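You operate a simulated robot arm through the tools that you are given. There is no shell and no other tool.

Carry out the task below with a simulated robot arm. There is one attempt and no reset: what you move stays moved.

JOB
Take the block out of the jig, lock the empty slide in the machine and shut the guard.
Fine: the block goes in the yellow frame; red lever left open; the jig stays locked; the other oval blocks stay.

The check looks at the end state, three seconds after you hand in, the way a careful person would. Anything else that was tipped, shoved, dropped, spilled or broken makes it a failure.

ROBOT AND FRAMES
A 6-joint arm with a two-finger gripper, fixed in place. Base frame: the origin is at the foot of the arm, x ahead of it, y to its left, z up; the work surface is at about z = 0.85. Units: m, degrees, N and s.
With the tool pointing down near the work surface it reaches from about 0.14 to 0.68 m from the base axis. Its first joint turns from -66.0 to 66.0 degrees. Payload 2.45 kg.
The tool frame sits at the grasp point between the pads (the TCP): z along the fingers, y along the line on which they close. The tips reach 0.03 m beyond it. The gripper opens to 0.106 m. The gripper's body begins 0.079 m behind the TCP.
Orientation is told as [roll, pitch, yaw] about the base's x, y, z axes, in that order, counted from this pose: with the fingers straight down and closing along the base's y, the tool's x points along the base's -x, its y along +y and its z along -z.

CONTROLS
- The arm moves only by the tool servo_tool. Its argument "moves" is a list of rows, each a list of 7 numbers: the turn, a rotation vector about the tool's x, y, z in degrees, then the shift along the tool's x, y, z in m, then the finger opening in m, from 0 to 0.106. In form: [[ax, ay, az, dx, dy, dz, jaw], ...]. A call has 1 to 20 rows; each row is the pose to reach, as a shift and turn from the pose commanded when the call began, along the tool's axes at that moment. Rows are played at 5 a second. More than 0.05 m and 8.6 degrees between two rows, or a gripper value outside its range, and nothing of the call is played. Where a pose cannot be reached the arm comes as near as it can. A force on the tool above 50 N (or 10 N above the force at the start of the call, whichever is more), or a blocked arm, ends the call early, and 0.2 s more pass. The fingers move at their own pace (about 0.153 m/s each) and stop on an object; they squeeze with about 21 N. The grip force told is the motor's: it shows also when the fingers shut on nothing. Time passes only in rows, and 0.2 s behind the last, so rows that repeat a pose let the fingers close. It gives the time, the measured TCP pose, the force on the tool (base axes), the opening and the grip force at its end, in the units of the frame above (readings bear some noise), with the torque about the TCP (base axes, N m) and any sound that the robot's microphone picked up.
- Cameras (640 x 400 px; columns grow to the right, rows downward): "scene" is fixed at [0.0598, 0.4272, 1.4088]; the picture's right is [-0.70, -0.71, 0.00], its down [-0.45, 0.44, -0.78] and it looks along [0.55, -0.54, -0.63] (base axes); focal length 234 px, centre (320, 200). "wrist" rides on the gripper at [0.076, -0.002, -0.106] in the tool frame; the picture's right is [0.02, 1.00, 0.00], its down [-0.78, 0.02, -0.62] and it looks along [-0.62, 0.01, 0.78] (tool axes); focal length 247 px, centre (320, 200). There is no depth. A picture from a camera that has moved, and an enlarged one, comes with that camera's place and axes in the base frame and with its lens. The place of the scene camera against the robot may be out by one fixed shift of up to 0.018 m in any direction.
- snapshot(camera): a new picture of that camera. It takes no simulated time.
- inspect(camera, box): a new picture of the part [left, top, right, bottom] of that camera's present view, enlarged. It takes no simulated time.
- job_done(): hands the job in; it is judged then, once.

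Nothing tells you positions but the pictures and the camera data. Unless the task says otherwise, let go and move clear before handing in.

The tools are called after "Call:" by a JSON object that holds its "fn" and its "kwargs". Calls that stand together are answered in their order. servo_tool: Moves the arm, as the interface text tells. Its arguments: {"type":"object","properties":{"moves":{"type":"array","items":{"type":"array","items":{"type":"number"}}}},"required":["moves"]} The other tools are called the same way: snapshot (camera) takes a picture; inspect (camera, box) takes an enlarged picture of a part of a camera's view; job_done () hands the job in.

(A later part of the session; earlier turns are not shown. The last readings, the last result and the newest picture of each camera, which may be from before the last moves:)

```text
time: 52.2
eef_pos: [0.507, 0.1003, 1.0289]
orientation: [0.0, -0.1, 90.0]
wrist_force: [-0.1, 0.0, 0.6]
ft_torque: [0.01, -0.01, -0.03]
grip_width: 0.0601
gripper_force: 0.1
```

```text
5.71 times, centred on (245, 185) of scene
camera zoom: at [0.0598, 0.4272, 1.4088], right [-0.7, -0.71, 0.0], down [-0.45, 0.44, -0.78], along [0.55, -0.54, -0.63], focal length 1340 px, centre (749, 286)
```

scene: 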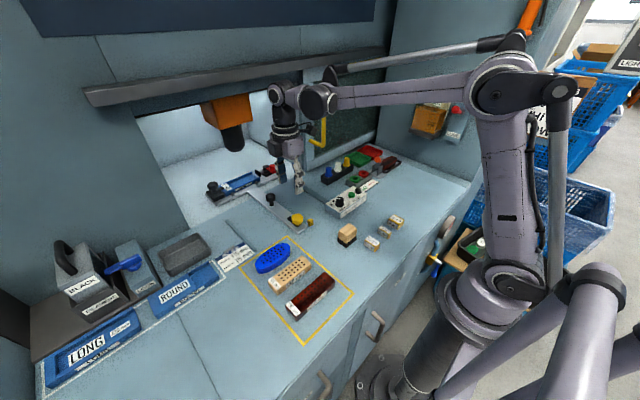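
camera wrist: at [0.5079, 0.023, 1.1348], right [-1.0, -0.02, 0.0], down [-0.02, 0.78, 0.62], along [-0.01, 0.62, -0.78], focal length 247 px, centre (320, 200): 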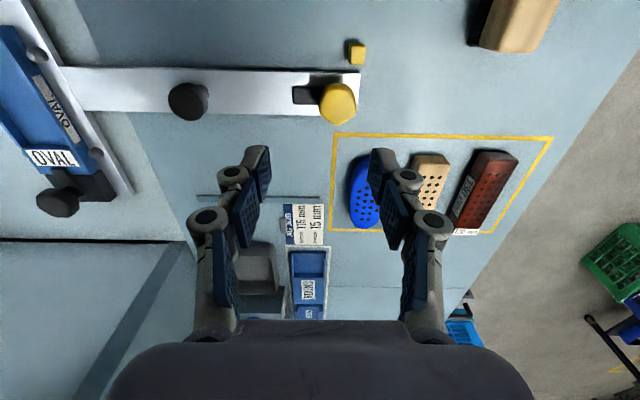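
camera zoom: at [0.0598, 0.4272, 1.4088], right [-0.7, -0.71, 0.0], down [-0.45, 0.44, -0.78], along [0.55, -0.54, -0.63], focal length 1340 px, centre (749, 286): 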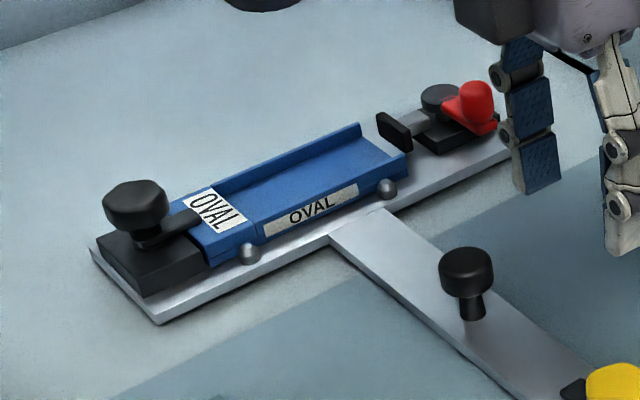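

The slide sits fully in, and the pentagonal yellow knob is at about (0.490, 0.0985, top 0.894). Its black tongue can swing clockwise behind the peg. I'll approach at yaw 36°, which lines up with a flat of the knob.

Call:
{"fn": "servo_tool", "kwargs": {"moves": [[0, 0, 8, 0.0005, 0.0025, 0.01, 0.06], [0, 0, 16, 0.001, 0.005, 0.02, 0.06], [0, 0, 24, 0.0015, 0.0075, 0.03, 0.06], [0, 0, 32, 0.002, 0.01, 0.04, 0.06], [0, 0, 40, 0.0025, 0.0125, 0.05, 0.06], [0, 0, 48, 0.003, 0.015, 0.06, 0.06], [0, 0, 54, 0.0033, 0.0163, 0.069, 0.06], [0, 0, 54, 0.0033, 0.0163, 0.069, 0.06]]}}

Call:
{"fn": "inspect", "kwargs": {"camera": "wrist", "box": [230, 60, 410, 220]}}

Call:
{"fn": "inspect", "kwargs": {"camera": "scene", "box": [275, 190, 335, 240]}}

```text
time: 54.0
eef_pos: [0.4918, 0.0961, 0.9592]
orientation: [0.1, -0.1, 35.9]
wrist_force: [-0.2, -0.5, -0.2]
ft_torque: [0.03, 0.01, 0.01]
grip_width: 0.0601
gripper_force: 0.0
```

```text
2.50 times, centred on (320, 140) of wrist
camera zoom: at [0.4298, 0.0496, 1.0644], right [-0.6, 0.8, 0.0], down [0.62, 0.47, 0.62], along [0.5, 0.38, -0.78], focal length 617 px, centre (320, 350)
```

zoom: 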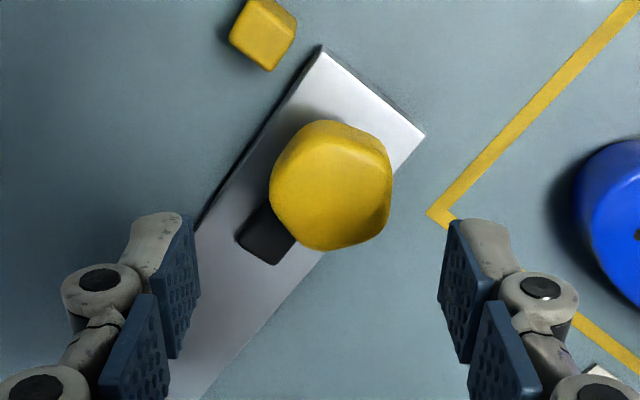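

```text
8.00 times, centred on (305, 215) of scene
camera zoom: at [0.0598, 0.4272, 1.4088], right [-0.7, -0.71, 0.0], down [-0.45, 0.44, -0.78], along [0.55, -0.54, -0.63], focal length 1876 px, centre (440, 80)
```

zoom: 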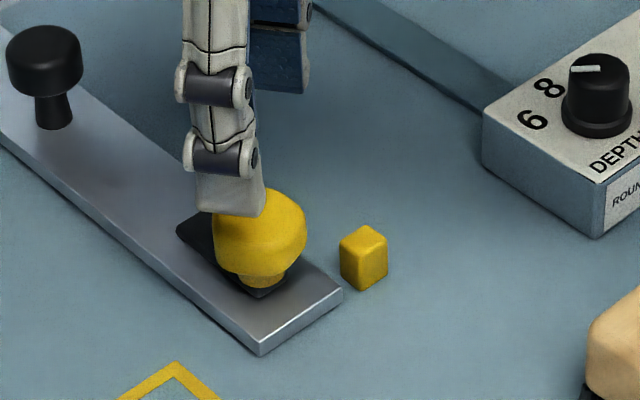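

The knob axis comes out near (0.489, 0.0995), top about 0.888. I'll shift 2.4 mm along the closing axis, lower around the knob and close.

Call:
{"fn": "servo_tool", "kwargs": {"moves": [[0, 0, 0, 0, 0.0024, 0.015, 0.056], [0, 0, 0, 0, 0.0024, 0.03, 0.056], [0, 0, 0, 0, 0.0024, 0.045, 0.056], [0, 0, 0, 0, 0.0024, 0.0552, 0.056], [0, 0, 0, 0, 0.0024, 0.0552, 0.056]]}}

Call:
{"fn": "inspect", "kwargs": {"camera": "wrist", "box": [220, 80, 420, 240]}}

Call:
{"fn": "inspect", "kwargs": {"camera": "scene", "box": [275, 190, 335, 240]}}

```text
time: 55.2
eef_pos: [0.4917, 0.0988, 0.9022]
orientation: [0.2, -0.2, 35.9]
wrist_force: [-0.3, 0.4, -0.1]
ft_torque: [0.0, -0.03, -0.03]
grip_width: 0.056
gripper_force: 0.0
```

```text
2.50 times, centred on (320, 160) of wrist
camera zoom: at [0.4299, 0.0529, 1.0089], right [-0.6, 0.8, 0.0], down [0.62, 0.47, 0.62], along [0.5, 0.38, -0.78], focal length 617 px, centre (320, 300)
```

zoom: 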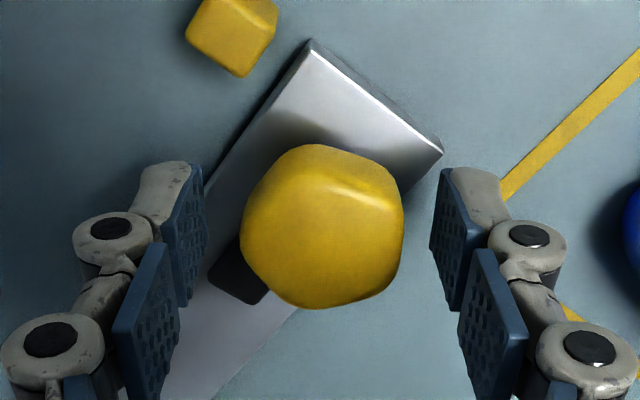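

```text
8.00 times, centred on (305, 215) of scene
camera zoom: at [0.0598, 0.4272, 1.4088], right [-0.7, -0.71, 0.0], down [-0.45, 0.44, -0.78], along [0.55, -0.54, -0.63], focal length 1876 px, centre (440, 80)
```

zoom: 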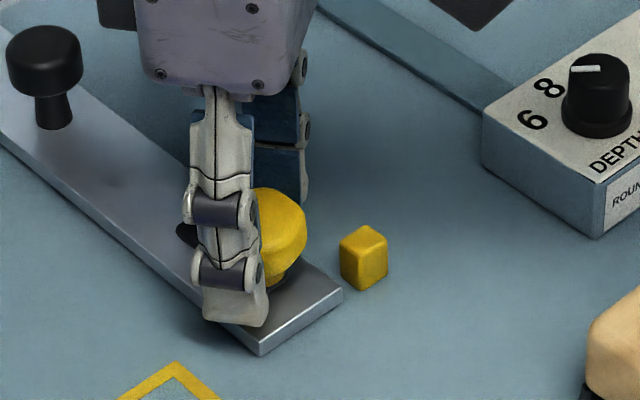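

The knob is centred between the fingers. I'll close with a tiny bias so any push goes toward the inner stop.

Call:
{"fn": "servo_tool", "kwargs": {"moves": [[0, 0, 0, 0.0015, -0.001, 0, 0.048], [0, 0, 0, 0.0015, -0.001, 0, 0.042], [0, 0, 0, 0.0015, -0.001, 0, 0.036], [0, 0, 0, 0.0015, -0.001, 0, 0.028], [0, 0, 0, 0.0015, -0.001, 0, 0.024], [0, 0, 0, 0.0015, -0.001, 0, 0.024]]}}

Call:
{"fn": "inspect", "kwargs": {"camera": "wrist", "box": [220, 80, 420, 240]}}

Call:
{"fn": "inspect", "kwargs": {"camera": "scene", "box": [275, 190, 335, 240]}}

```text
time: 56.6
eef_pos: [0.489, 0.0982, 0.9036]
orientation: [0.2, 0.0, 36.2]
wrist_force: [-11.9, 14.5, 3.0]
ft_torque: [0.04, 0.4, -0.02]
grip_width: 0.0366
gripper_force: 45.0
```

```text
2.50 times, centred on (320, 160) of wrist
camera zoom: at [0.4281, 0.052, 1.0094], right [-0.61, 0.8, 0.0], down [0.62, 0.47, 0.62], along [0.49, 0.38, -0.78], focal length 617 px, centre (320, 300)
```

zoom: 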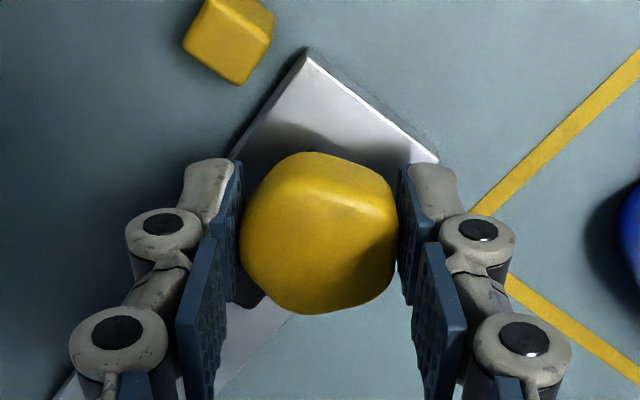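

```text
8.00 times, centred on (305, 215) of scene
camera zoom: at [0.0595, 0.4276, 1.4087], right [-0.7, -0.71, 0.0], down [-0.45, 0.44, -0.78], along [0.55, -0.54, -0.63], focal length 1876 px, centre (440, 80)
```

zoom: 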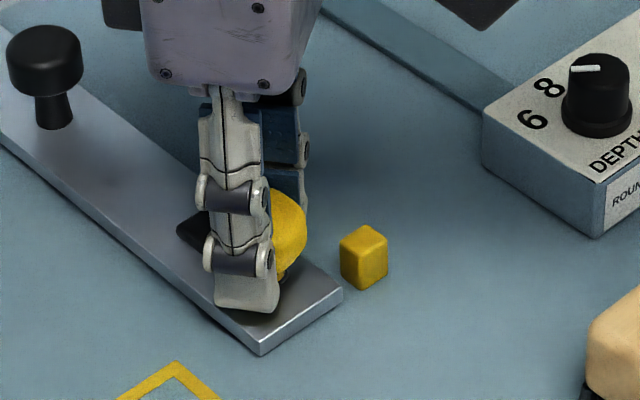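

The knob is gripped (36.6 mm) with the slide still pressed at its stop. I'll turn it clockwise 45° about its axis and check.

Call:
{"fn": "servo_tool", "kwargs": {"moves": [[0, 0, 0, 0, 0.001, 0, 0.024], [0, 0, 7.5, 0.0003, 0.001, 0, 0.024], [0, 0, 15, 0.0005, 0.0012, 0, 0.024], [0, 0, 22.5, 0.0007, 0.0014, 0, 0.024], [0, 0, 30, 0.0009, 0.0016, 0, 0.024], [0, 0, 37.5, 0.0011, 0.0018, 0, 0.024], [0, 0, 45, 0.0013, 0.002, 0, 0.024], [0, 0, 45, 0.0013, 0.002, 0, 0.024]]}}

Call:
{"fn": "inspect", "kwargs": {"camera": "wrist", "box": [220, 80, 420, 240]}}

Call:
{"fn": "inspect", "kwargs": {"camera": "scene", "box": [275, 190, 335, 240]}}

```text
time: 58.4
eef_pos: [0.4883, 0.0993, 0.9044]
orientation: [0.3, 0.0, -9.1]
wrist_force: [5.9, 21.6, 27.3]
ft_torque: [0.46, -0.79, 0.02]
grip_width: 0.0365
gripper_force: 45.1
```

```text
2.50 times, centred on (320, 160) of wrist
camera zoom: at [0.4111, 0.1091, 1.0091], right [0.14, 0.99, 0.01], down [0.78, -0.11, 0.62], along [0.62, -0.08, -0.78], focal length 617 px, centre (320, 300)
```

zoom: 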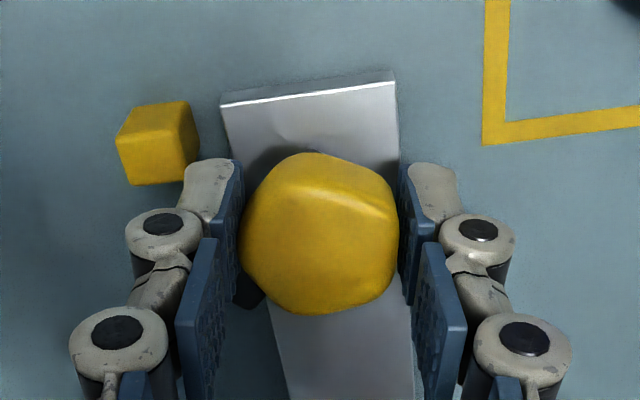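

```text
8.00 times, centred on (305, 215) of scene
camera zoom: at [0.0595, 0.4277, 1.4086], right [-0.7, -0.71, 0.0], down [-0.45, 0.44, -0.78], along [0.55, -0.54, -0.63], focal length 1876 px, centre (440, 80)
```

zoom: 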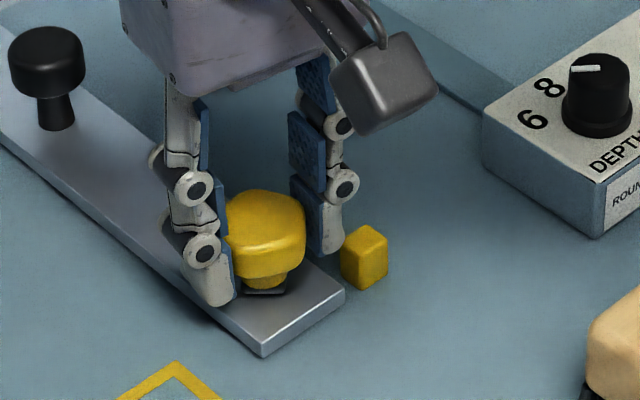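

The knob turned 45° with the tool, but some side and vertical load built up. I'll relieve it (up, +y) and bias slightly to +x so the slide stays against its stop.

Call:
{"fn": "servo_tool", "kwargs": {"moves": [[0, 0, 0, -0.001, 0.001, -0.001, 0.024], [0, 0, 0, -0.0022, 0.0024, -0.002, 0.024], [0, 0, 0, -0.0022, 0.0024, -0.002, 0.024]]}}

Call:
{"fn": "inspect", "kwargs": {"camera": "scene", "box": [275, 190, 335, 240]}}

```text
time: 59.2
eef_pos: [0.4887, 0.0983, 0.9036]
orientation: [0.0, 0.2, -9.1]
wrist_force: [-6.3, 10.9, -36.2]
ft_torque: [0.11, -0.21, 0.03]
grip_width: 0.0365
gripper_force: 45.2
```

```text
8.00 times, centred on (305, 215) of scene
camera zoom: at [0.0602, 0.4276, 1.4086], right [-0.7, -0.71, 0.0], down [-0.45, 0.44, -0.78], along [0.55, -0.54, -0.63], focal length 1876 px, centre (440, 80)
```

zoom: 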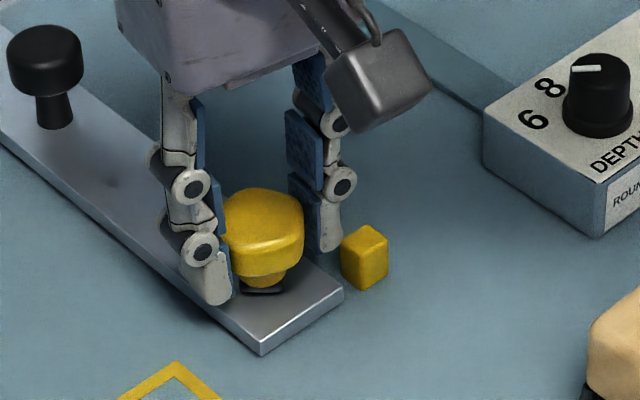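

Call:
{"fn": "servo_tool", "kwargs": {"moves": [[0, 0, 0, 0, 0.0008, 0.0012, 0.024], [0, 0, 7.5, 0.0002, 0.0008, 0.0012, 0.024], [0, 0, 15, 0.0004, 0.0009, 0.0012, 0.024], [0, 0, 22.5, 0.0006, 0.001, 0.0012, 0.024], [0, 0, 30, 0.0008, 0.0011, 0.0012, 0.024], [0, 0, 30, 0.0008, 0.0011, 0.0012, 0.024]]}}

Call:
{"fn": "inspect", "kwargs": {"camera": "wrist", "box": [220, 80, 420, 240]}}

Call:
{"fn": "inspect", "kwargs": {"camera": "scene", "box": [275, 190, 335, 240]}}

```text
time: 60.6
eef_pos: [0.4894, 0.1005, 0.9034]
orientation: [0.0, 0.0, -39.2]
wrist_force: [-7.4, 1.4, -10.2]
ft_torque: [0.44, 0.57, -0.02]
grip_width: 0.0365
gripper_force: 44.6
```

```text
2.50 times, centred on (320, 160) of wrist
camera zoom: at [0.4283, 0.147, 1.0094], right [0.61, 0.79, 0.0], down [0.62, -0.48, 0.62], along [0.49, -0.38, -0.78], focal length 617 px, centre (320, 300)
```

zoom: 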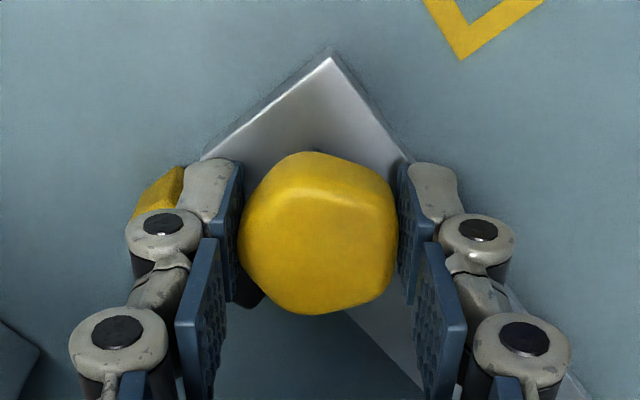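

```text
8.00 times, centred on (305, 215) of scene
camera zoom: at [0.0598, 0.4273, 1.4087], right [-0.7, -0.71, 0.0], down [-0.45, 0.44, -0.78], along [0.55, -0.54, -0.63], focal length 1876 px, centre (440, 80)
```

zoom: 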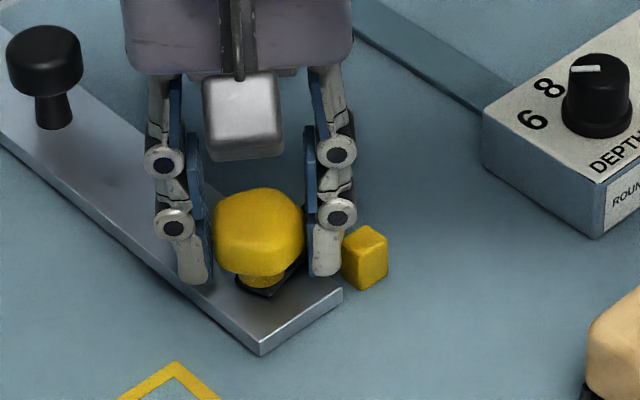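

The tongue has turned 75° with low force and the slide hasn't moved. Continuing the last 15°.

Call:
{"fn": "servo_tool", "kwargs": {"moves": [[0, 0, 5, 0.0002, 0.0001, 0.0, 0.024], [0, 0, 10, 0.0004, 0.0002, 0.0, 0.024], [0, 0, 15, 0.0005, 0.0002, 0.0, 0.024], [0, 0, 15, 0.0005, 0.0002, 0.0, 0.024]]}}

Call:
{"fn": "inspect", "kwargs": {"camera": "wrist", "box": [220, 80, 420, 240]}}

Call:
{"fn": "inspect", "kwargs": {"camera": "scene", "box": [275, 190, 335, 240]}}

```text
time: 61.6
eef_pos: [0.49, 0.101, 0.9038]
orientation: [0.1, 0.1, -54.0]
wrist_force: [-3.0, -2.2, -21.8]
ft_torque: [-0.13, 0.06, 0.19]
grip_width: 0.0365
gripper_force: 45.0
```

```text
2.50 times, centred on (320, 160) of wrist
camera zoom: at [0.4426, 0.1612, 1.0094], right [0.8, 0.6, 0.0], down [0.47, -0.62, 0.62], along [0.38, -0.5, -0.78], focal length 617 px, centre (320, 300)
```

zoom: 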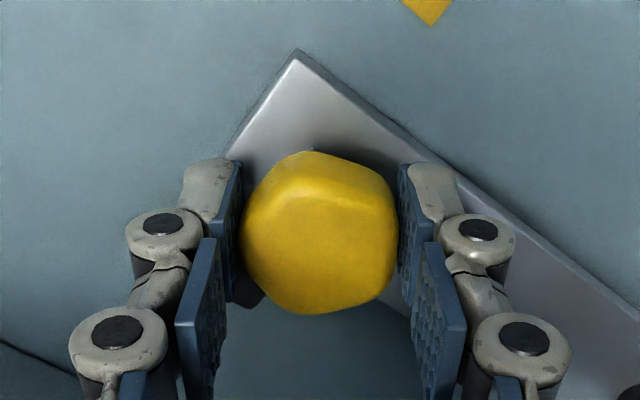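

```text
8.00 times, centred on (305, 215) of scene
camera zoom: at [0.0601, 0.4272, 1.4087], right [-0.7, -0.71, 0.0], down [-0.45, 0.44, -0.78], along [0.55, -0.54, -0.63], focal length 1876 px, centre (440, 80)
```

zoom: 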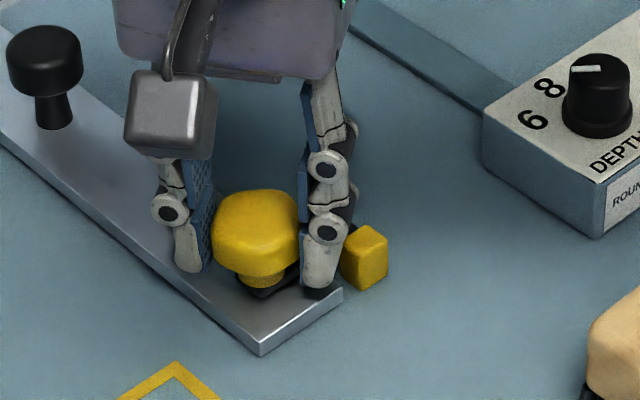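

It has turned 90°. I'll open, lift straight up and inspect the tongue against the peg.

Call:
{"fn": "servo_tool", "kwargs": {"moves": [[0, 0, 0, 0, 0, 0.0007, 0.03], [0, 0, 0, 0, 0, 0.0007, 0.045], [0, 0, 0, 0, 0, 0.0007, 0.056], [0, 0, 0, 0, 0, 0.0007, 0.056], [0, 0, 0, 0, 0, -0.03, 0.056], [0, 0, 0, 0, 0, -0.07, 0.056], [0, 0, 0, 0, 0, -0.11, 0.056], [0, 0, 0, 0, 0, -0.11, 0.056]]}}

Call:
{"fn": "inspect", "kwargs": {"camera": "wrist", "box": [240, 50, 400, 180]}}

Call:
{"fn": "inspect", "kwargs": {"camera": "scene", "box": [275, 190, 335, 240]}}

Call:
{"fn": "snapshot", "kwargs": {"camera": "wrist"}}

```text
time: 63.4
eef_pos: [0.4892, 0.1002, 1.0151]
orientation: [0.1, 0.1, -54.1]
wrist_force: [0.8, 0.1, 0.4]
ft_torque: [0.01, 0.02, -0.01]
grip_width: 0.0557
gripper_force: 0.1
```

```text
3.08 times, centred on (320, 115) of wrist
camera zoom: at [0.4421, 0.1599, 1.1203], right [0.8, 0.6, 0.0], down [0.47, -0.62, 0.62], along [0.38, -0.49, -0.78], focal length 760 px, centre (320, 462)
```

zoom: 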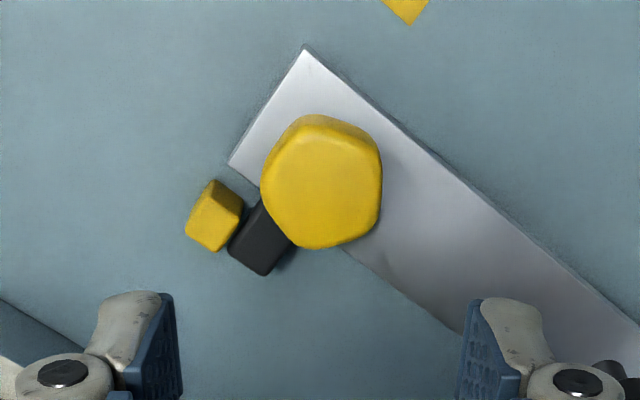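

```text
8.00 times, centred on (305, 215) of scene
camera zoom: at [0.0598, 0.4272, 1.4088], right [-0.7, -0.71, 0.0], down [-0.45, 0.44, -0.78], along [0.55, -0.54, -0.63], focal length 1876 px, centre (440, 80)
```

zoom: 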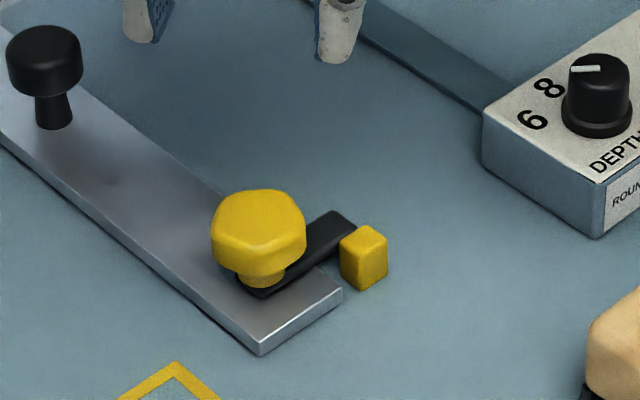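

```text
taken
camera wrist: at [0.4421, 0.1599, 1.1203], right [0.8, 0.6, 0.0], down [0.47, -0.62, 0.62], along [0.38, -0.49, -0.78], focal length 247 px, centre (320, 200)
```

wrist: 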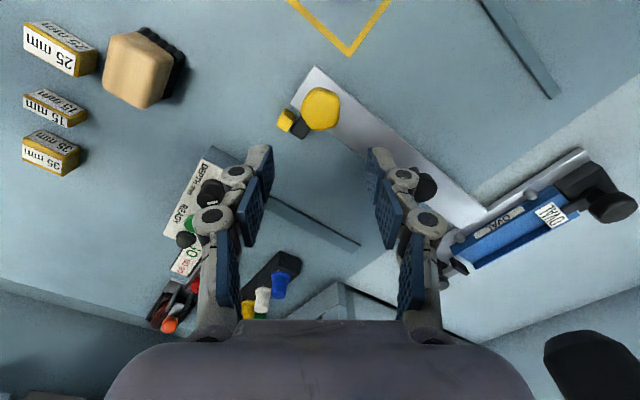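

The tongue now lies squarely behind the yellow peg, so the slide is locked in. Next I'll move the hand up and back to get a good look at the guard and its yellow handle.

Call:
{"fn": "servo_tool", "kwargs": {"moves": [[0, 0, -7.8, -0.0057, -0.0165, -0.0143, 0.056], [0, 0, -15.5, -0.0114, -0.033, -0.0286, 0.056], [0, 0, -23.2, -0.0171, -0.0495, -0.043, 0.056], [0, 0, -31, -0.0228, -0.066, -0.057, 0.056], [0, 0, -38.6, -0.0285, -0.0825, -0.0715, 0.056], [0, 0, -46.3, -0.0342, -0.099, -0.0858, 0.056], [0, 0, -54, -0.0398, -0.1154, -0.1, 0.056], [0, 0, -54, -0.0398, -0.1154, -0.1, 0.056]]}}

Call:
{"fn": "snapshot", "kwargs": {"camera": "wrist"}}

Call:
{"fn": "snapshot", "kwargs": {"camera": "scene"}}

```text
time: 65.2
eef_pos: [0.4187, 0.0004, 1.1143]
orientation: [0.0, 0.1, 0.1]
wrist_force: [0.7, 0.4, -0.3]
ft_torque: [-0.03, 0.0, 0.03]
grip_width: 0.0561
gripper_force: 0.0
```

```text
taken
camera wrist: at [0.3423, -0.0005, 1.2201], right [-0.02, 1.0, 0.0], down [0.78, 0.02, 0.62], along [0.62, 0.02, -0.78], focal length 247 px, centre (320, 200)
```

wrist: 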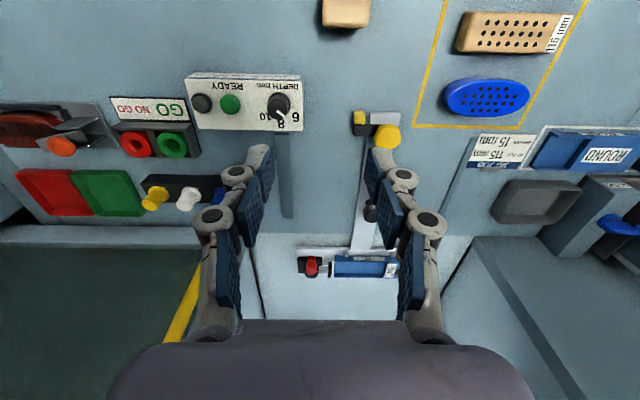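

```text
taken
```

scene: 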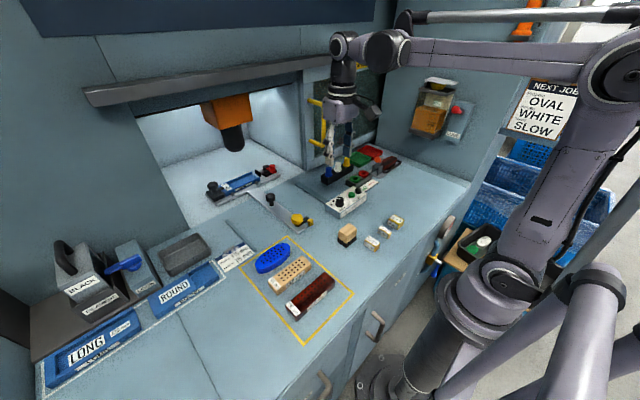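

Call:
{"fn": "servo_tool", "kwargs": {"moves": [[0, -7.5, 0, 0, -0.01, 0, 0.056], [0, -15, 0, 0, -0.02, 0, 0.056], [0, -22.5, 0, 0, -0.03, 0, 0.056], [0, -30, 0, 0, -0.04, 0, 0.056], [0, -37.5, 0, 0, -0.05, 0, 0.056], [0, -40, 0, 0, -0.06, 0, 0.056], [0, -40, 0, 0, -0.06, 0, 0.056]]}}

Call:
{"fn": "snapshot", "kwargs": {"camera": "wrist"}}

Call:
{"fn": "snapshot", "kwargs": {"camera": "scene"}}

```text
time: 66.8
eef_pos: [0.4176, -0.0588, 1.1141]
orientation: [0.1, -40.1, -0.1]
wrist_force: [-0.2, 0.2, 0.7]
ft_torque: [0.0, -0.03, -0.01]
grip_width: 0.0559
gripper_force: 0.1
```

```text
taken
camera wrist: at [0.291, -0.0611, 1.1452], right [-0.02, 1.0, -0.01], down [0.2, 0.02, 0.98], along [0.98, 0.01, -0.2], focal length 247 px, centre (320, 200)
```

wrist: 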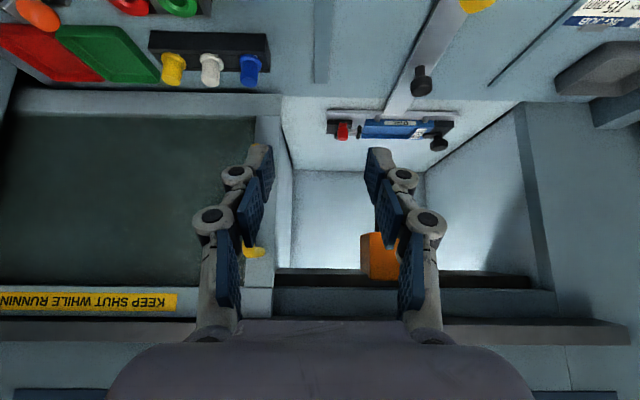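

```text
taken
```

scene: 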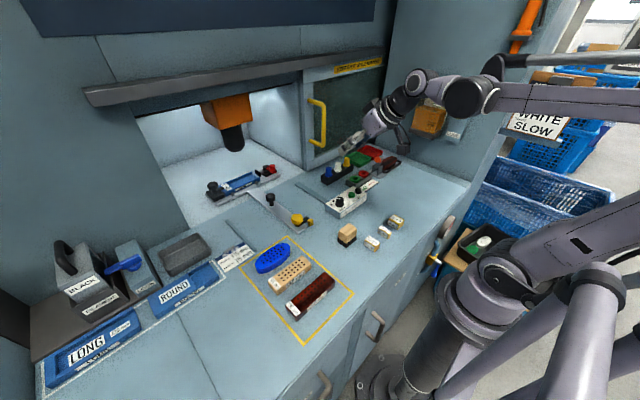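

Call:
{"fn": "inspect", "kwargs": {"camera": "wrist", "box": [200, 80, 330, 330]}}

Call:
{"fn": "inspect", "kwargs": {"camera": "wrist", "box": [420, 60, 640, 360]}}

Call:
{"fn": "inspect", "kwargs": {"camera": "scene", "box": [80, 50, 240, 240]}}

Call:
{"fn": "inspect", "kwargs": {"camera": "scene", "box": [270, 50, 400, 180]}}

```text
1.60 times, centred on (265, 205) of wrist
camera zoom: at [0.291, -0.0611, 1.1452], right [-0.02, 1.0, -0.01], down [0.2, 0.02, 0.98], along [0.98, 0.01, -0.2], focal length 395 px, centre (408, 192)
```

zoom: 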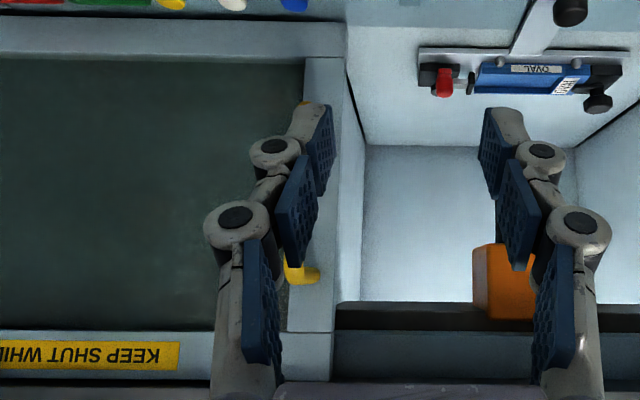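

```text
1.33 times, centred on (530, 210) of wrist
camera zoom: at [0.291, -0.0611, 1.1452], right [-0.02, 1.0, -0.01], down [0.2, 0.02, 0.98], along [0.98, 0.01, -0.2], focal length 329 px, centre (40, 187)
```

zoom: 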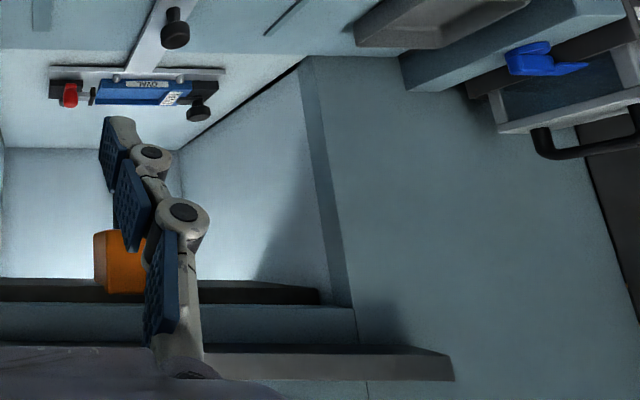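

```text
2.11 times, centred on (160, 145) of scene
camera zoom: at [0.0598, 0.4272, 1.4088], right [-0.7, -0.71, 0.0], down [-0.45, 0.44, -0.78], along [0.55, -0.54, -0.63], focal length 494 px, centre (657, 316)
```

zoom: 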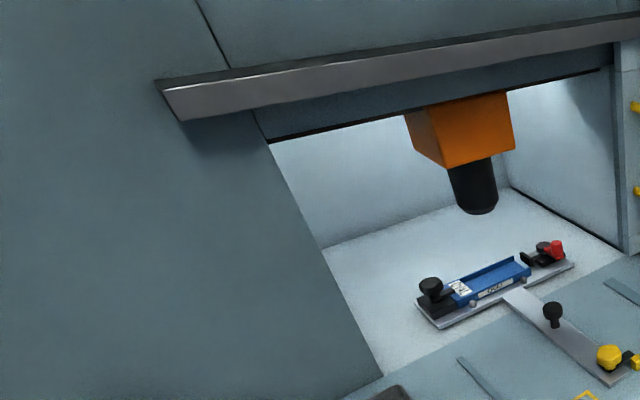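

```text
3.08 times, centred on (335, 115) of scene
camera zoom: at [0.0598, 0.4272, 1.4088], right [-0.7, -0.71, 0.0], down [-0.45, 0.44, -0.78], along [0.55, -0.54, -0.63], focal length 721 px, centre (274, 462)
```

zoom: 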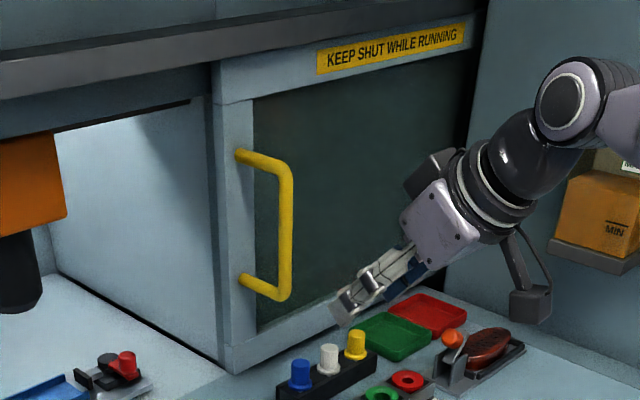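

The guard's vertical handle bar is about x≈0.637, y≈-0.157, from z≈1.0 to 1.155, with the guard to slide toward +y. I'll bring the fingers, tilted forward, in front of the bar and check the alignment.

Call:
{"fn": "servo_tool", "kwargs": {"moves": [[0, -2, 0, -0.016, -0.0164, 0.0207, 0.06], [0, -4, 0, -0.0316, -0.0327, 0.0414, 0.06], [0, -6, 0, -0.0474, -0.0491, 0.062, 0.06], [0, -8, 0, -0.0632, -0.0655, 0.0827, 0.06], [0, -10, 0, -0.079, -0.0818, 0.1034, 0.06], [0, -10, 0, -0.0948, -0.0982, 0.1241, 0.06], [0, -10, 0, -0.0948, -0.0982, 0.1241, 0.06]]}}

Call:
{"fn": "snapshot", "kwargs": {"camera": "wrist"}}

Call:
{"fn": "snapshot", "kwargs": {"camera": "scene"}}

Call:
{"fn": "inspect", "kwargs": {"camera": "scene", "box": [270, 60, 390, 180]}}

```text
time: 68.4
eef_pos: [0.572, -0.1596, 1.0808]
orientation: [0.3, -49.9, -0.2]
wrist_force: [-0.1, -0.5, 0.0]
ft_torque: [-0.03, -0.02, 0.0]
grip_width: 0.0599
gripper_force: 0.1
```

```text
taken
camera wrist: at [0.4408, -0.1617, 1.09], right [-0.01, 1.0, -0.01], down [0.03, 0.02, 1.0], along [1.0, 0.01, -0.03], focal length 247 px, centre (320, 200)
```

wrist: 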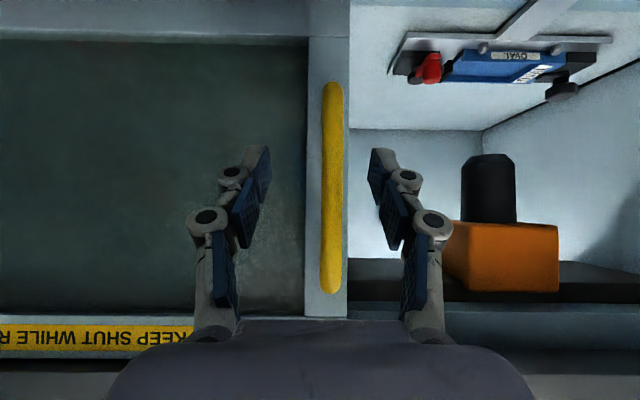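

```text
taken
```

scene: 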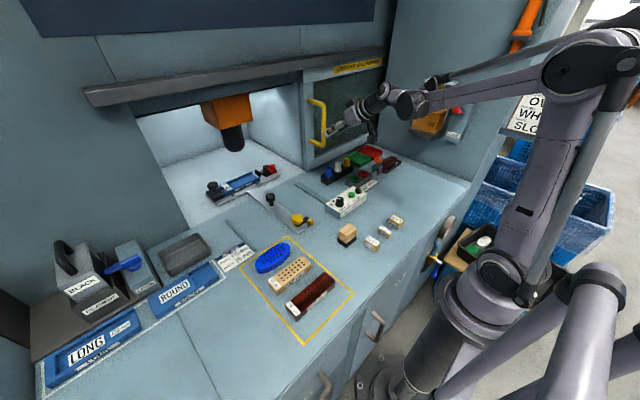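

```text
3.33 times, centred on (330, 120) of scene
camera zoom: at [0.0599, 0.4272, 1.4088], right [-0.7, -0.71, 0.0], down [-0.45, 0.44, -0.78], along [0.55, -0.54, -0.63], focal length 782 px, centre (287, 467)
```

zoom: 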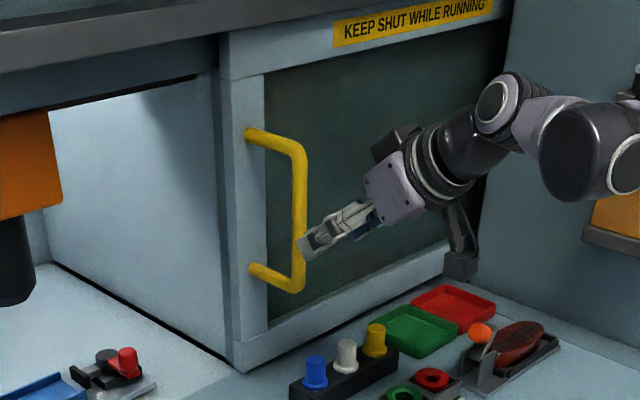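

The bar shows clearly between the open fingers at about y≈-0.151, x≈0.628. I'll advance so the fingers straddle it.

Call:
{"fn": "servo_tool", "kwargs": {"moves": [[0, 0, 0, -0.009, 0.0085, 0.0107, 0.06], [0, 0, 0, -0.018, 0.0085, 0.0214, 0.06], [0, 0, 0, -0.027, 0.0085, 0.0322, 0.06], [0, 0, 0, -0.036, 0.0085, 0.0429, 0.06], [0, 0, 0, -0.036, 0.0085, 0.0429, 0.06]]}}

Call:
{"fn": "snapshot", "kwargs": {"camera": "wrist"}}

Call:
{"fn": "inspect", "kwargs": {"camera": "scene", "box": [270, 60, 390, 180]}}

```text
time: 69.6
eef_pos: [0.627, -0.1497, 1.0807]
orientation: [0.1, -50.0, -0.1]
wrist_force: [0.3, -0.8, -0.1]
ft_torque: [0.0, 0.0, -0.03]
grip_width: 0.0603
gripper_force: 0.1
```

```text
taken
camera wrist: at [0.4967, -0.1518, 1.0898], right [-0.01, 1.0, -0.01], down [0.03, 0.02, 1.0], along [1.0, 0.01, -0.03], focal length 247 px, centre (320, 200)
```

wrist: 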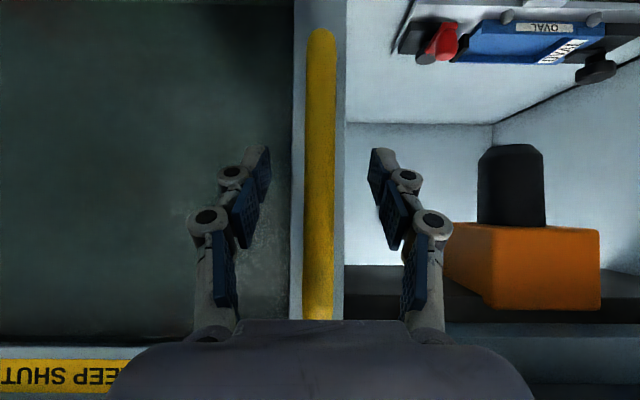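

```text
3.33 times, centred on (330, 120) of scene
camera zoom: at [0.0598, 0.4272, 1.4088], right [-0.7, -0.71, 0.0], down [-0.45, 0.44, -0.78], along [0.55, -0.54, -0.63], focal length 782 px, centre (287, 467)
```

zoom: 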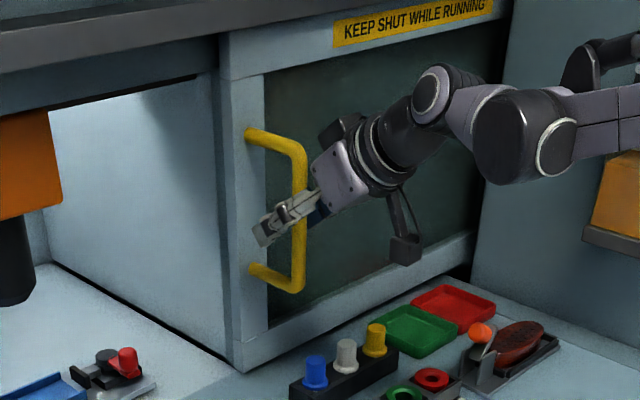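

The bar is between the fingers. I'll narrow them loosely around it and start sliding the guard toward +y.

Call:
{"fn": "servo_tool", "kwargs": {"moves": [[0, 0, 0, 0, 0, 0, 0.045], [0, 0, 0, 0, 0, 0, 0.03], [0, 0, 0, 0, 0, 0, 0.026], [0, 0, 0, 0, 0.01, 0, 0.026], [0, 0, 0, 0, 0.02, 0, 0.026], [0, 0, 0, 0, 0.03, 0, 0.026], [0, 0, 0, 0, 0.04, 0, 0.026], [0, 0, 0, 0, 0.04, 0, 0.026]]}}

Call:
{"fn": "snapshot", "kwargs": {"camera": "wrist"}}

Call:
{"fn": "snapshot", "kwargs": {"camera": "scene"}}

```text
time: 71.4
eef_pos: [0.6257, -0.1089, 1.0803]
orientation: [0.3, -50.1, -0.1]
wrist_force: [-1.2, -0.9, -0.7]
ft_torque: [0.0, 0.03, -0.01]
grip_width: 0.026
gripper_force: 0.0
```

```text
taken
camera wrist: at [0.495, -0.1103, 1.0895], right [-0.01, 1.0, -0.01], down [0.03, 0.01, 1.0], along [1.0, 0.01, -0.03], focal length 247 px, centre (320, 200)
```

wrist: 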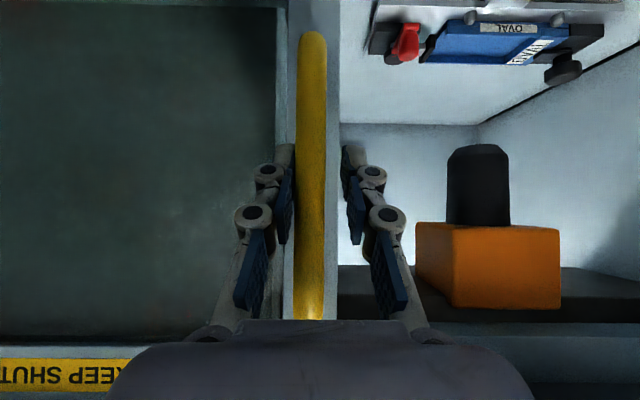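

```text
taken
```

scene: 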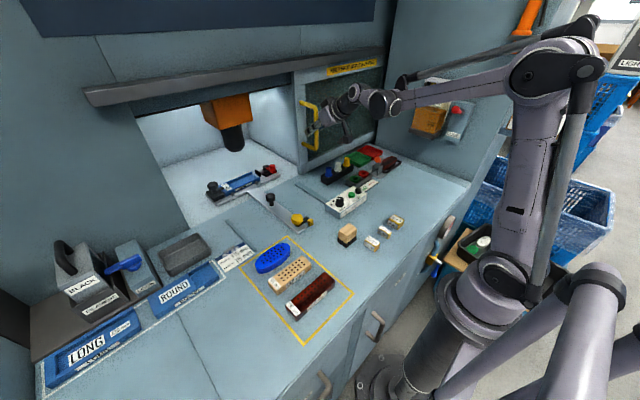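

The guard slides easily. I'll continue in stages, watching its lower edge where it will cross the slide stem.

Call:
{"fn": "servo_tool", "kwargs": {"moves": [[0, 0, 0, 0, 0.015, 0, 0.026], [0, 0, 0, 0, 0.03, 0, 0.026], [0, 0, 0, 0, 0.045, 0, 0.026], [0, 0, 0, 0, 0.06, 0, 0.026], [0, 0, 0, 0, 0.075, 0, 0.026], [0, 0, 0, 0, 0.09, 0, 0.026], [0, 0, 0, 0, 0.105, 0, 0.026], [0, 0, 0, 0, 0.12, 0, 0.026], [0, 0, 0, 0, 0.12, 0, 0.026]]}}

Call:
{"fn": "snapshot", "kwargs": {"camera": "wrist"}}

Call:
{"fn": "snapshot", "kwargs": {"camera": "scene"}}

Call:
{"fn": "inspect", "kwargs": {"camera": "scene", "box": [200, 80, 340, 240]}}

```text
time: 73.4
eef_pos: [0.6276, 0.0126, 1.0796]
orientation: [0.2, -49.9, -0.1]
wrist_force: [-0.7, 0.1, 0.6]
ft_torque: [0.02, -0.02, -0.02]
grip_width: 0.0261
gripper_force: 0.0
```

```text
taken
camera wrist: at [0.4963, 0.0101, 1.0888], right [-0.01, 1.0, -0.01], down [0.03, 0.01, 1.0], along [1.0, 0.01, -0.03], focal length 247 px, centre (320, 200)
```

wrist: 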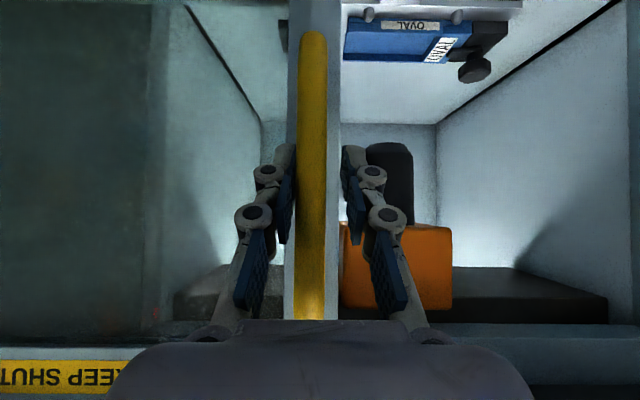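

```text
taken
```

scene: 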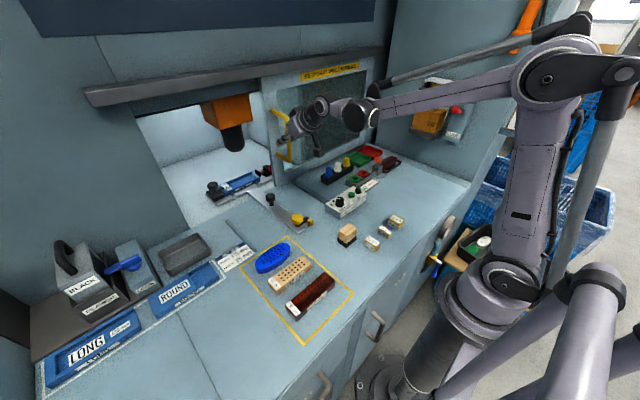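

```text
2.50 times, centred on (270, 160) of scene
camera zoom: at [0.0598, 0.4272, 1.4088], right [-0.7, -0.71, 0.0], down [-0.45, 0.44, -0.78], along [0.55, -0.54, -0.63], focal length 586 px, centre (445, 300)
```

zoom: 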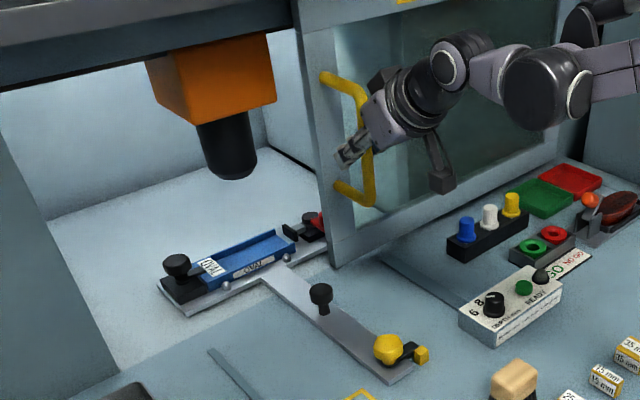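

The guard's lower corner is at about z 0.878, above the stem (0.857), and behind the post. I'll continue slowly past the stem and post.

Call:
{"fn": "servo_tool", "kwargs": {"moves": [[0, 0, 0, 0, 0.01, 0, 0.026], [0, 0, 0, 0, 0.02, 0, 0.026], [0, 0, 0, 0, 0.03, 0, 0.026], [0, 0, 0, 0, 0.04, 0, 0.026], [0, 0, 0, 0, 0.05, 0, 0.026], [0, 0, 0, 0, 0.06, 0, 0.026], [0, 0, 0, 0, 0.07, 0, 0.026], [0, 0, 0, 0, 0.08, 0, 0.026], [0, 0, 0, 0, 0.08, 0, 0.026]]}}

Call:
{"fn": "snapshot", "kwargs": {"camera": "scene"}}

Call:
{"fn": "inspect", "kwargs": {"camera": "scene", "box": [200, 80, 340, 240]}}

```text
time: 75.4
eef_pos: [0.6261, 0.0922, 1.0797]
orientation: [0.2, -49.9, -0.2]
wrist_force: [0.0, 0.4, -1.0]
ft_torque: [-0.01, 0.02, 0.0]
grip_width: 0.0259
gripper_force: 0.4
```

```text
taken
```

scene: 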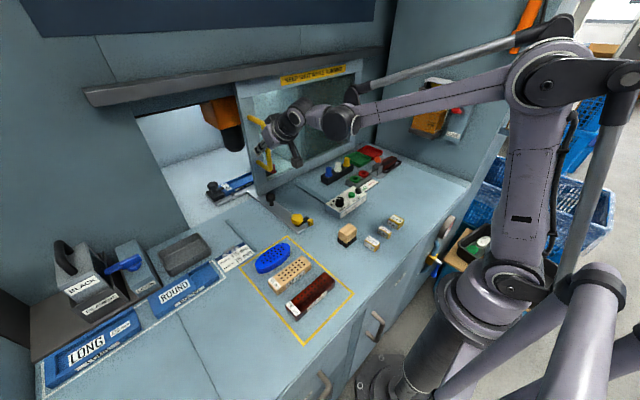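

```text
2.50 times, centred on (270, 160) of scene
camera zoom: at [0.0598, 0.4272, 1.4088], right [-0.7, -0.71, 0.0], down [-0.45, 0.44, -0.78], along [0.55, -0.54, -0.63], focal length 586 px, centre (445, 300)
```

zoom: 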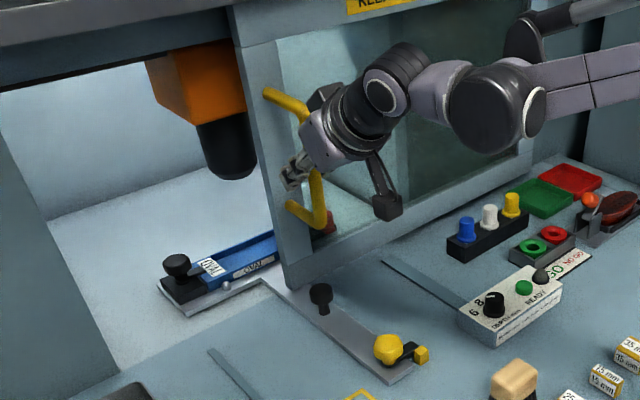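

It passes over the stem and behind the post with almost no force. Continuing.

Call:
{"fn": "servo_tool", "kwargs": {"moves": [[0, 0, 0, 0, 0.015, 0, 0.026], [0, 0, 0, 0, 0.03, 0, 0.026], [0, 0, 0, 0, 0.045, 0, 0.026], [0, 0, 0, 0, 0.06, 0, 0.026], [0, 0, 0, 0, 0.075, 0, 0.026], [0, 0, 0, 0, 0.09, 0, 0.026], [0, 0, 0, 0, 0.105, 0, 0.026], [0, 0, 0, 0, 0.12, 0, 0.026], [0, 0, 0, 0, 0.12, 0, 0.026]]}}

Call:
{"fn": "snapshot", "kwargs": {"camera": "scene"}}

Call:
{"fn": "snapshot", "kwargs": {"camera": "wrist"}}

```text
time: 77.4
eef_pos: [0.6276, 0.2118, 1.0802]
orientation: [0.2, -50.1, -0.1]
wrist_force: [-0.4, -0.7, 0.5]
ft_torque: [0.0, 0.02, 0.0]
grip_width: 0.0258
gripper_force: 0.1
```

```text
taken
```

scene: 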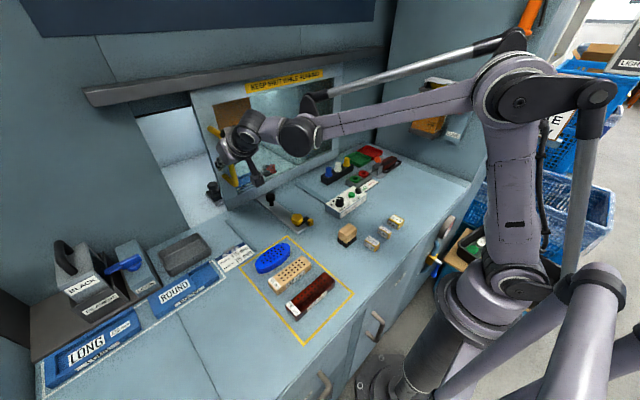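

```text
taken
camera wrist: at [0.4965, 0.2092, 1.0899], right [-0.01, 1.0, -0.01], down [0.03, 0.01, 1.0], along [1.0, 0.01, -0.03], focal length 247 px, centre (320, 200)
```

wrist: 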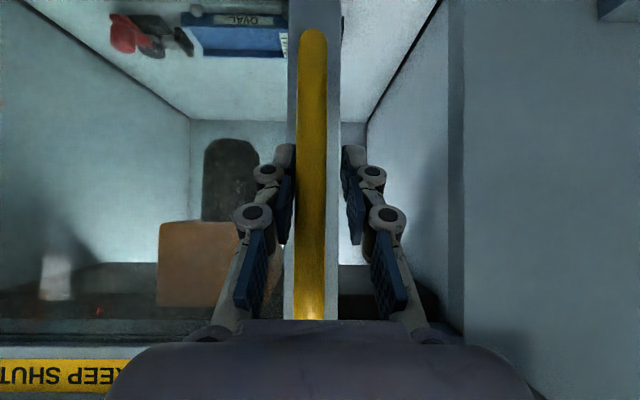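

Call:
{"fn": "servo_tool", "kwargs": {"moves": [[0, 0, 0, 0, 0.012, 0, 0.026], [0, 0, 0, 0, 0.024, 0, 0.026], [0, 0, 0, 0, 0.036, 0, 0.026], [0, 0, 0, 0, 0.048, 0, 0.026], [0, 0, 0, 0, 0.06, 0, 0.026], [0, 0, 0, 0, 0.07, 0, 0.026], [0, 0, 0, 0, 0.078, 0, 0.026], [0, 0, 0, 0, 0.078, 0, 0.026]]}}

Call:
{"fn": "snapshot", "kwargs": {"camera": "scene"}}

Call:
{"fn": "snapshot", "kwargs": {"camera": "wrist"}}

```text
time: 79.2
eef_pos: [0.6281, 0.2886, 1.0806]
orientation: [0.1, -50.0, 0.0]
wrist_force: [-0.4, -0.8, 0.4]
ft_torque: [-0.03, -0.01, 0.01]
grip_width: 0.0266
gripper_force: 0.6
```

```text
taken
```

scene: 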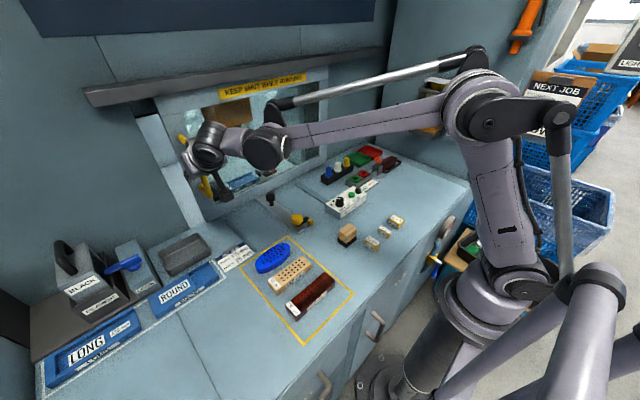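

```text
taken
camera wrist: at [0.4963, 0.2873, 1.0892], right [-0.01, 1.0, -0.01], down [0.03, 0.02, 1.0], along [1.0, 0.01, -0.03], focal length 247 px, centre (320, 200)
```

wrist: 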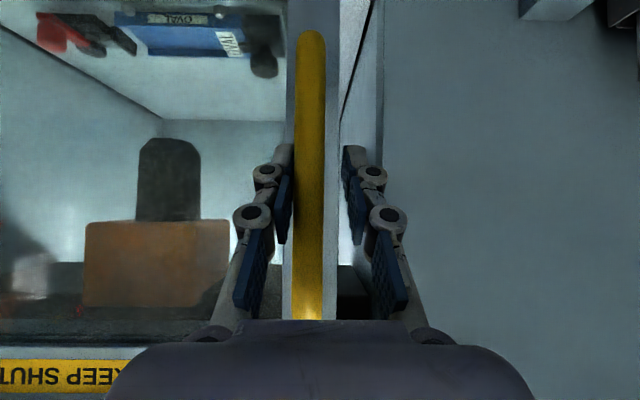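

About 3 cm of opening remains. I'll continue in small steps until the guard reaches its closed stop.

Call:
{"fn": "servo_tool", "kwargs": {"moves": [[0, 0, 0, 0, 0.006, 0, 0.026], [0, 0, 0, 0, 0.012, 0, 0.026], [0, 0, 0, 0, 0.018, 0, 0.026], [0, 0, 0, 0, 0.024, 0, 0.026], [0, 0, 0, 0, 0.03, 0, 0.026], [0, 0, 0, 0, 0.036, 0, 0.026], [0, 0, 0, 0, 0.036, 0, 0.026]]}}

Call:
{"fn": "snapshot", "kwargs": {"camera": "scene"}}

Call:
{"fn": "snapshot", "kwargs": {"camera": "wrist"}}

```text
time: 80.8
eef_pos: [0.628, 0.3261, 1.0802]
orientation: [0.1, -50.0, 0.0]
wrist_force: [-0.7, -1.8, -1.2]
ft_torque: [-0.04, -0.02, 0.0]
grip_width: 0.0271
gripper_force: 1.1
```

```text
taken
```

scene: 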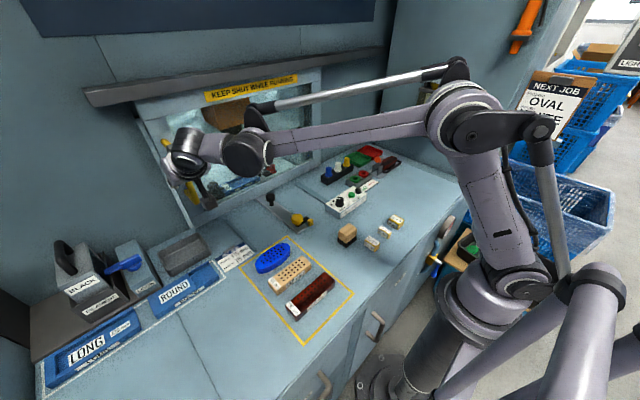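

```text
taken
camera wrist: at [0.4962, 0.3237, 1.0896], right [-0.01, 1.0, -0.01], down [0.03, 0.02, 1.0], along [1.0, 0.01, -0.03], focal length 247 px, centre (320, 200)
```

wrist: 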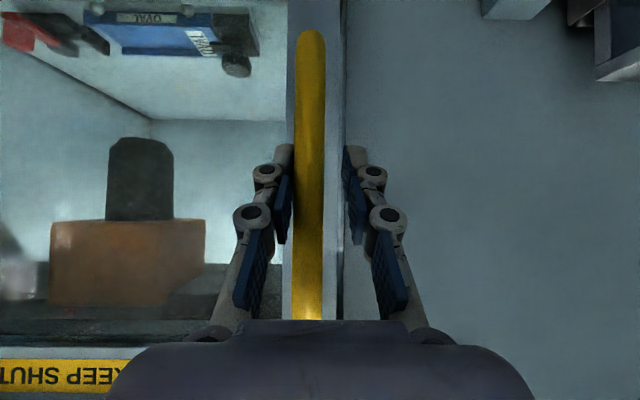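

Call:
{"fn": "servo_tool", "kwargs": {"moves": [[0, 0, 0, 0, 0.005, 0, 0.026], [0, 0, 0, 0, 0.01, 0, 0.026], [0, 0, 0, 0, 0.015, 0, 0.026], [0, 0, 0, 0, 0.02, 0, 0.026], [0, 0, 0, 0, 0.02, 0, 0.026]]}}

Call:
{"fn": "snapshot", "kwargs": {"camera": "scene"}}

Call:
{"fn": "snapshot", "kwargs": {"camera": "wrist"}}

```text
time: 82.0
eef_pos: [0.6268, 0.345, 1.079]
orientation: [0.2, -50.0, -0.1]
wrist_force: [0.9, -0.1, 1.1]
ft_torque: [0.0, 0.02, 0.04]
grip_width: 0.0258
gripper_force: 0.0
```

```text
taken
```

scene: 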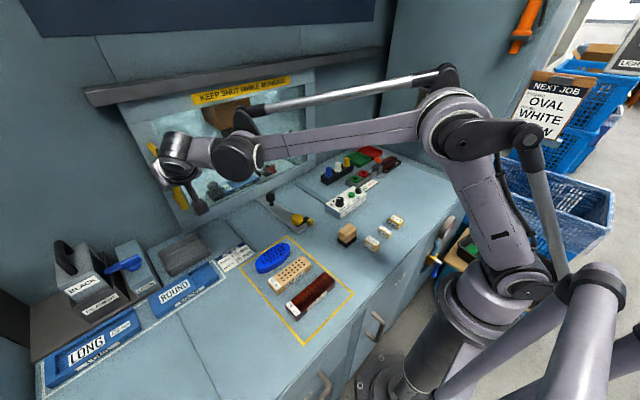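

```text
taken
camera wrist: at [0.4956, 0.3429, 1.0889], right [-0.01, 1.0, -0.02], down [0.03, 0.02, 1.0], along [1.0, 0.01, -0.03], focal length 247 px, centre (320, 200)
```

wrist: 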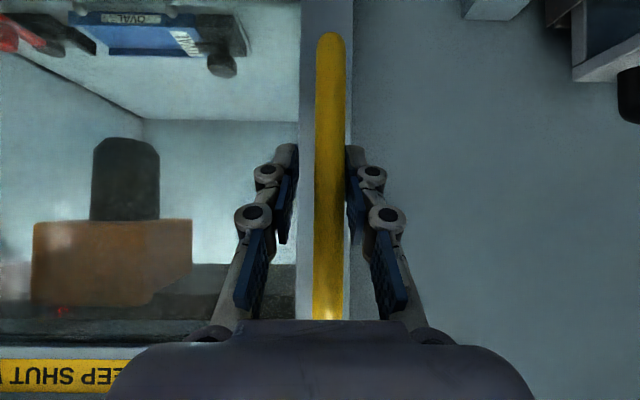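

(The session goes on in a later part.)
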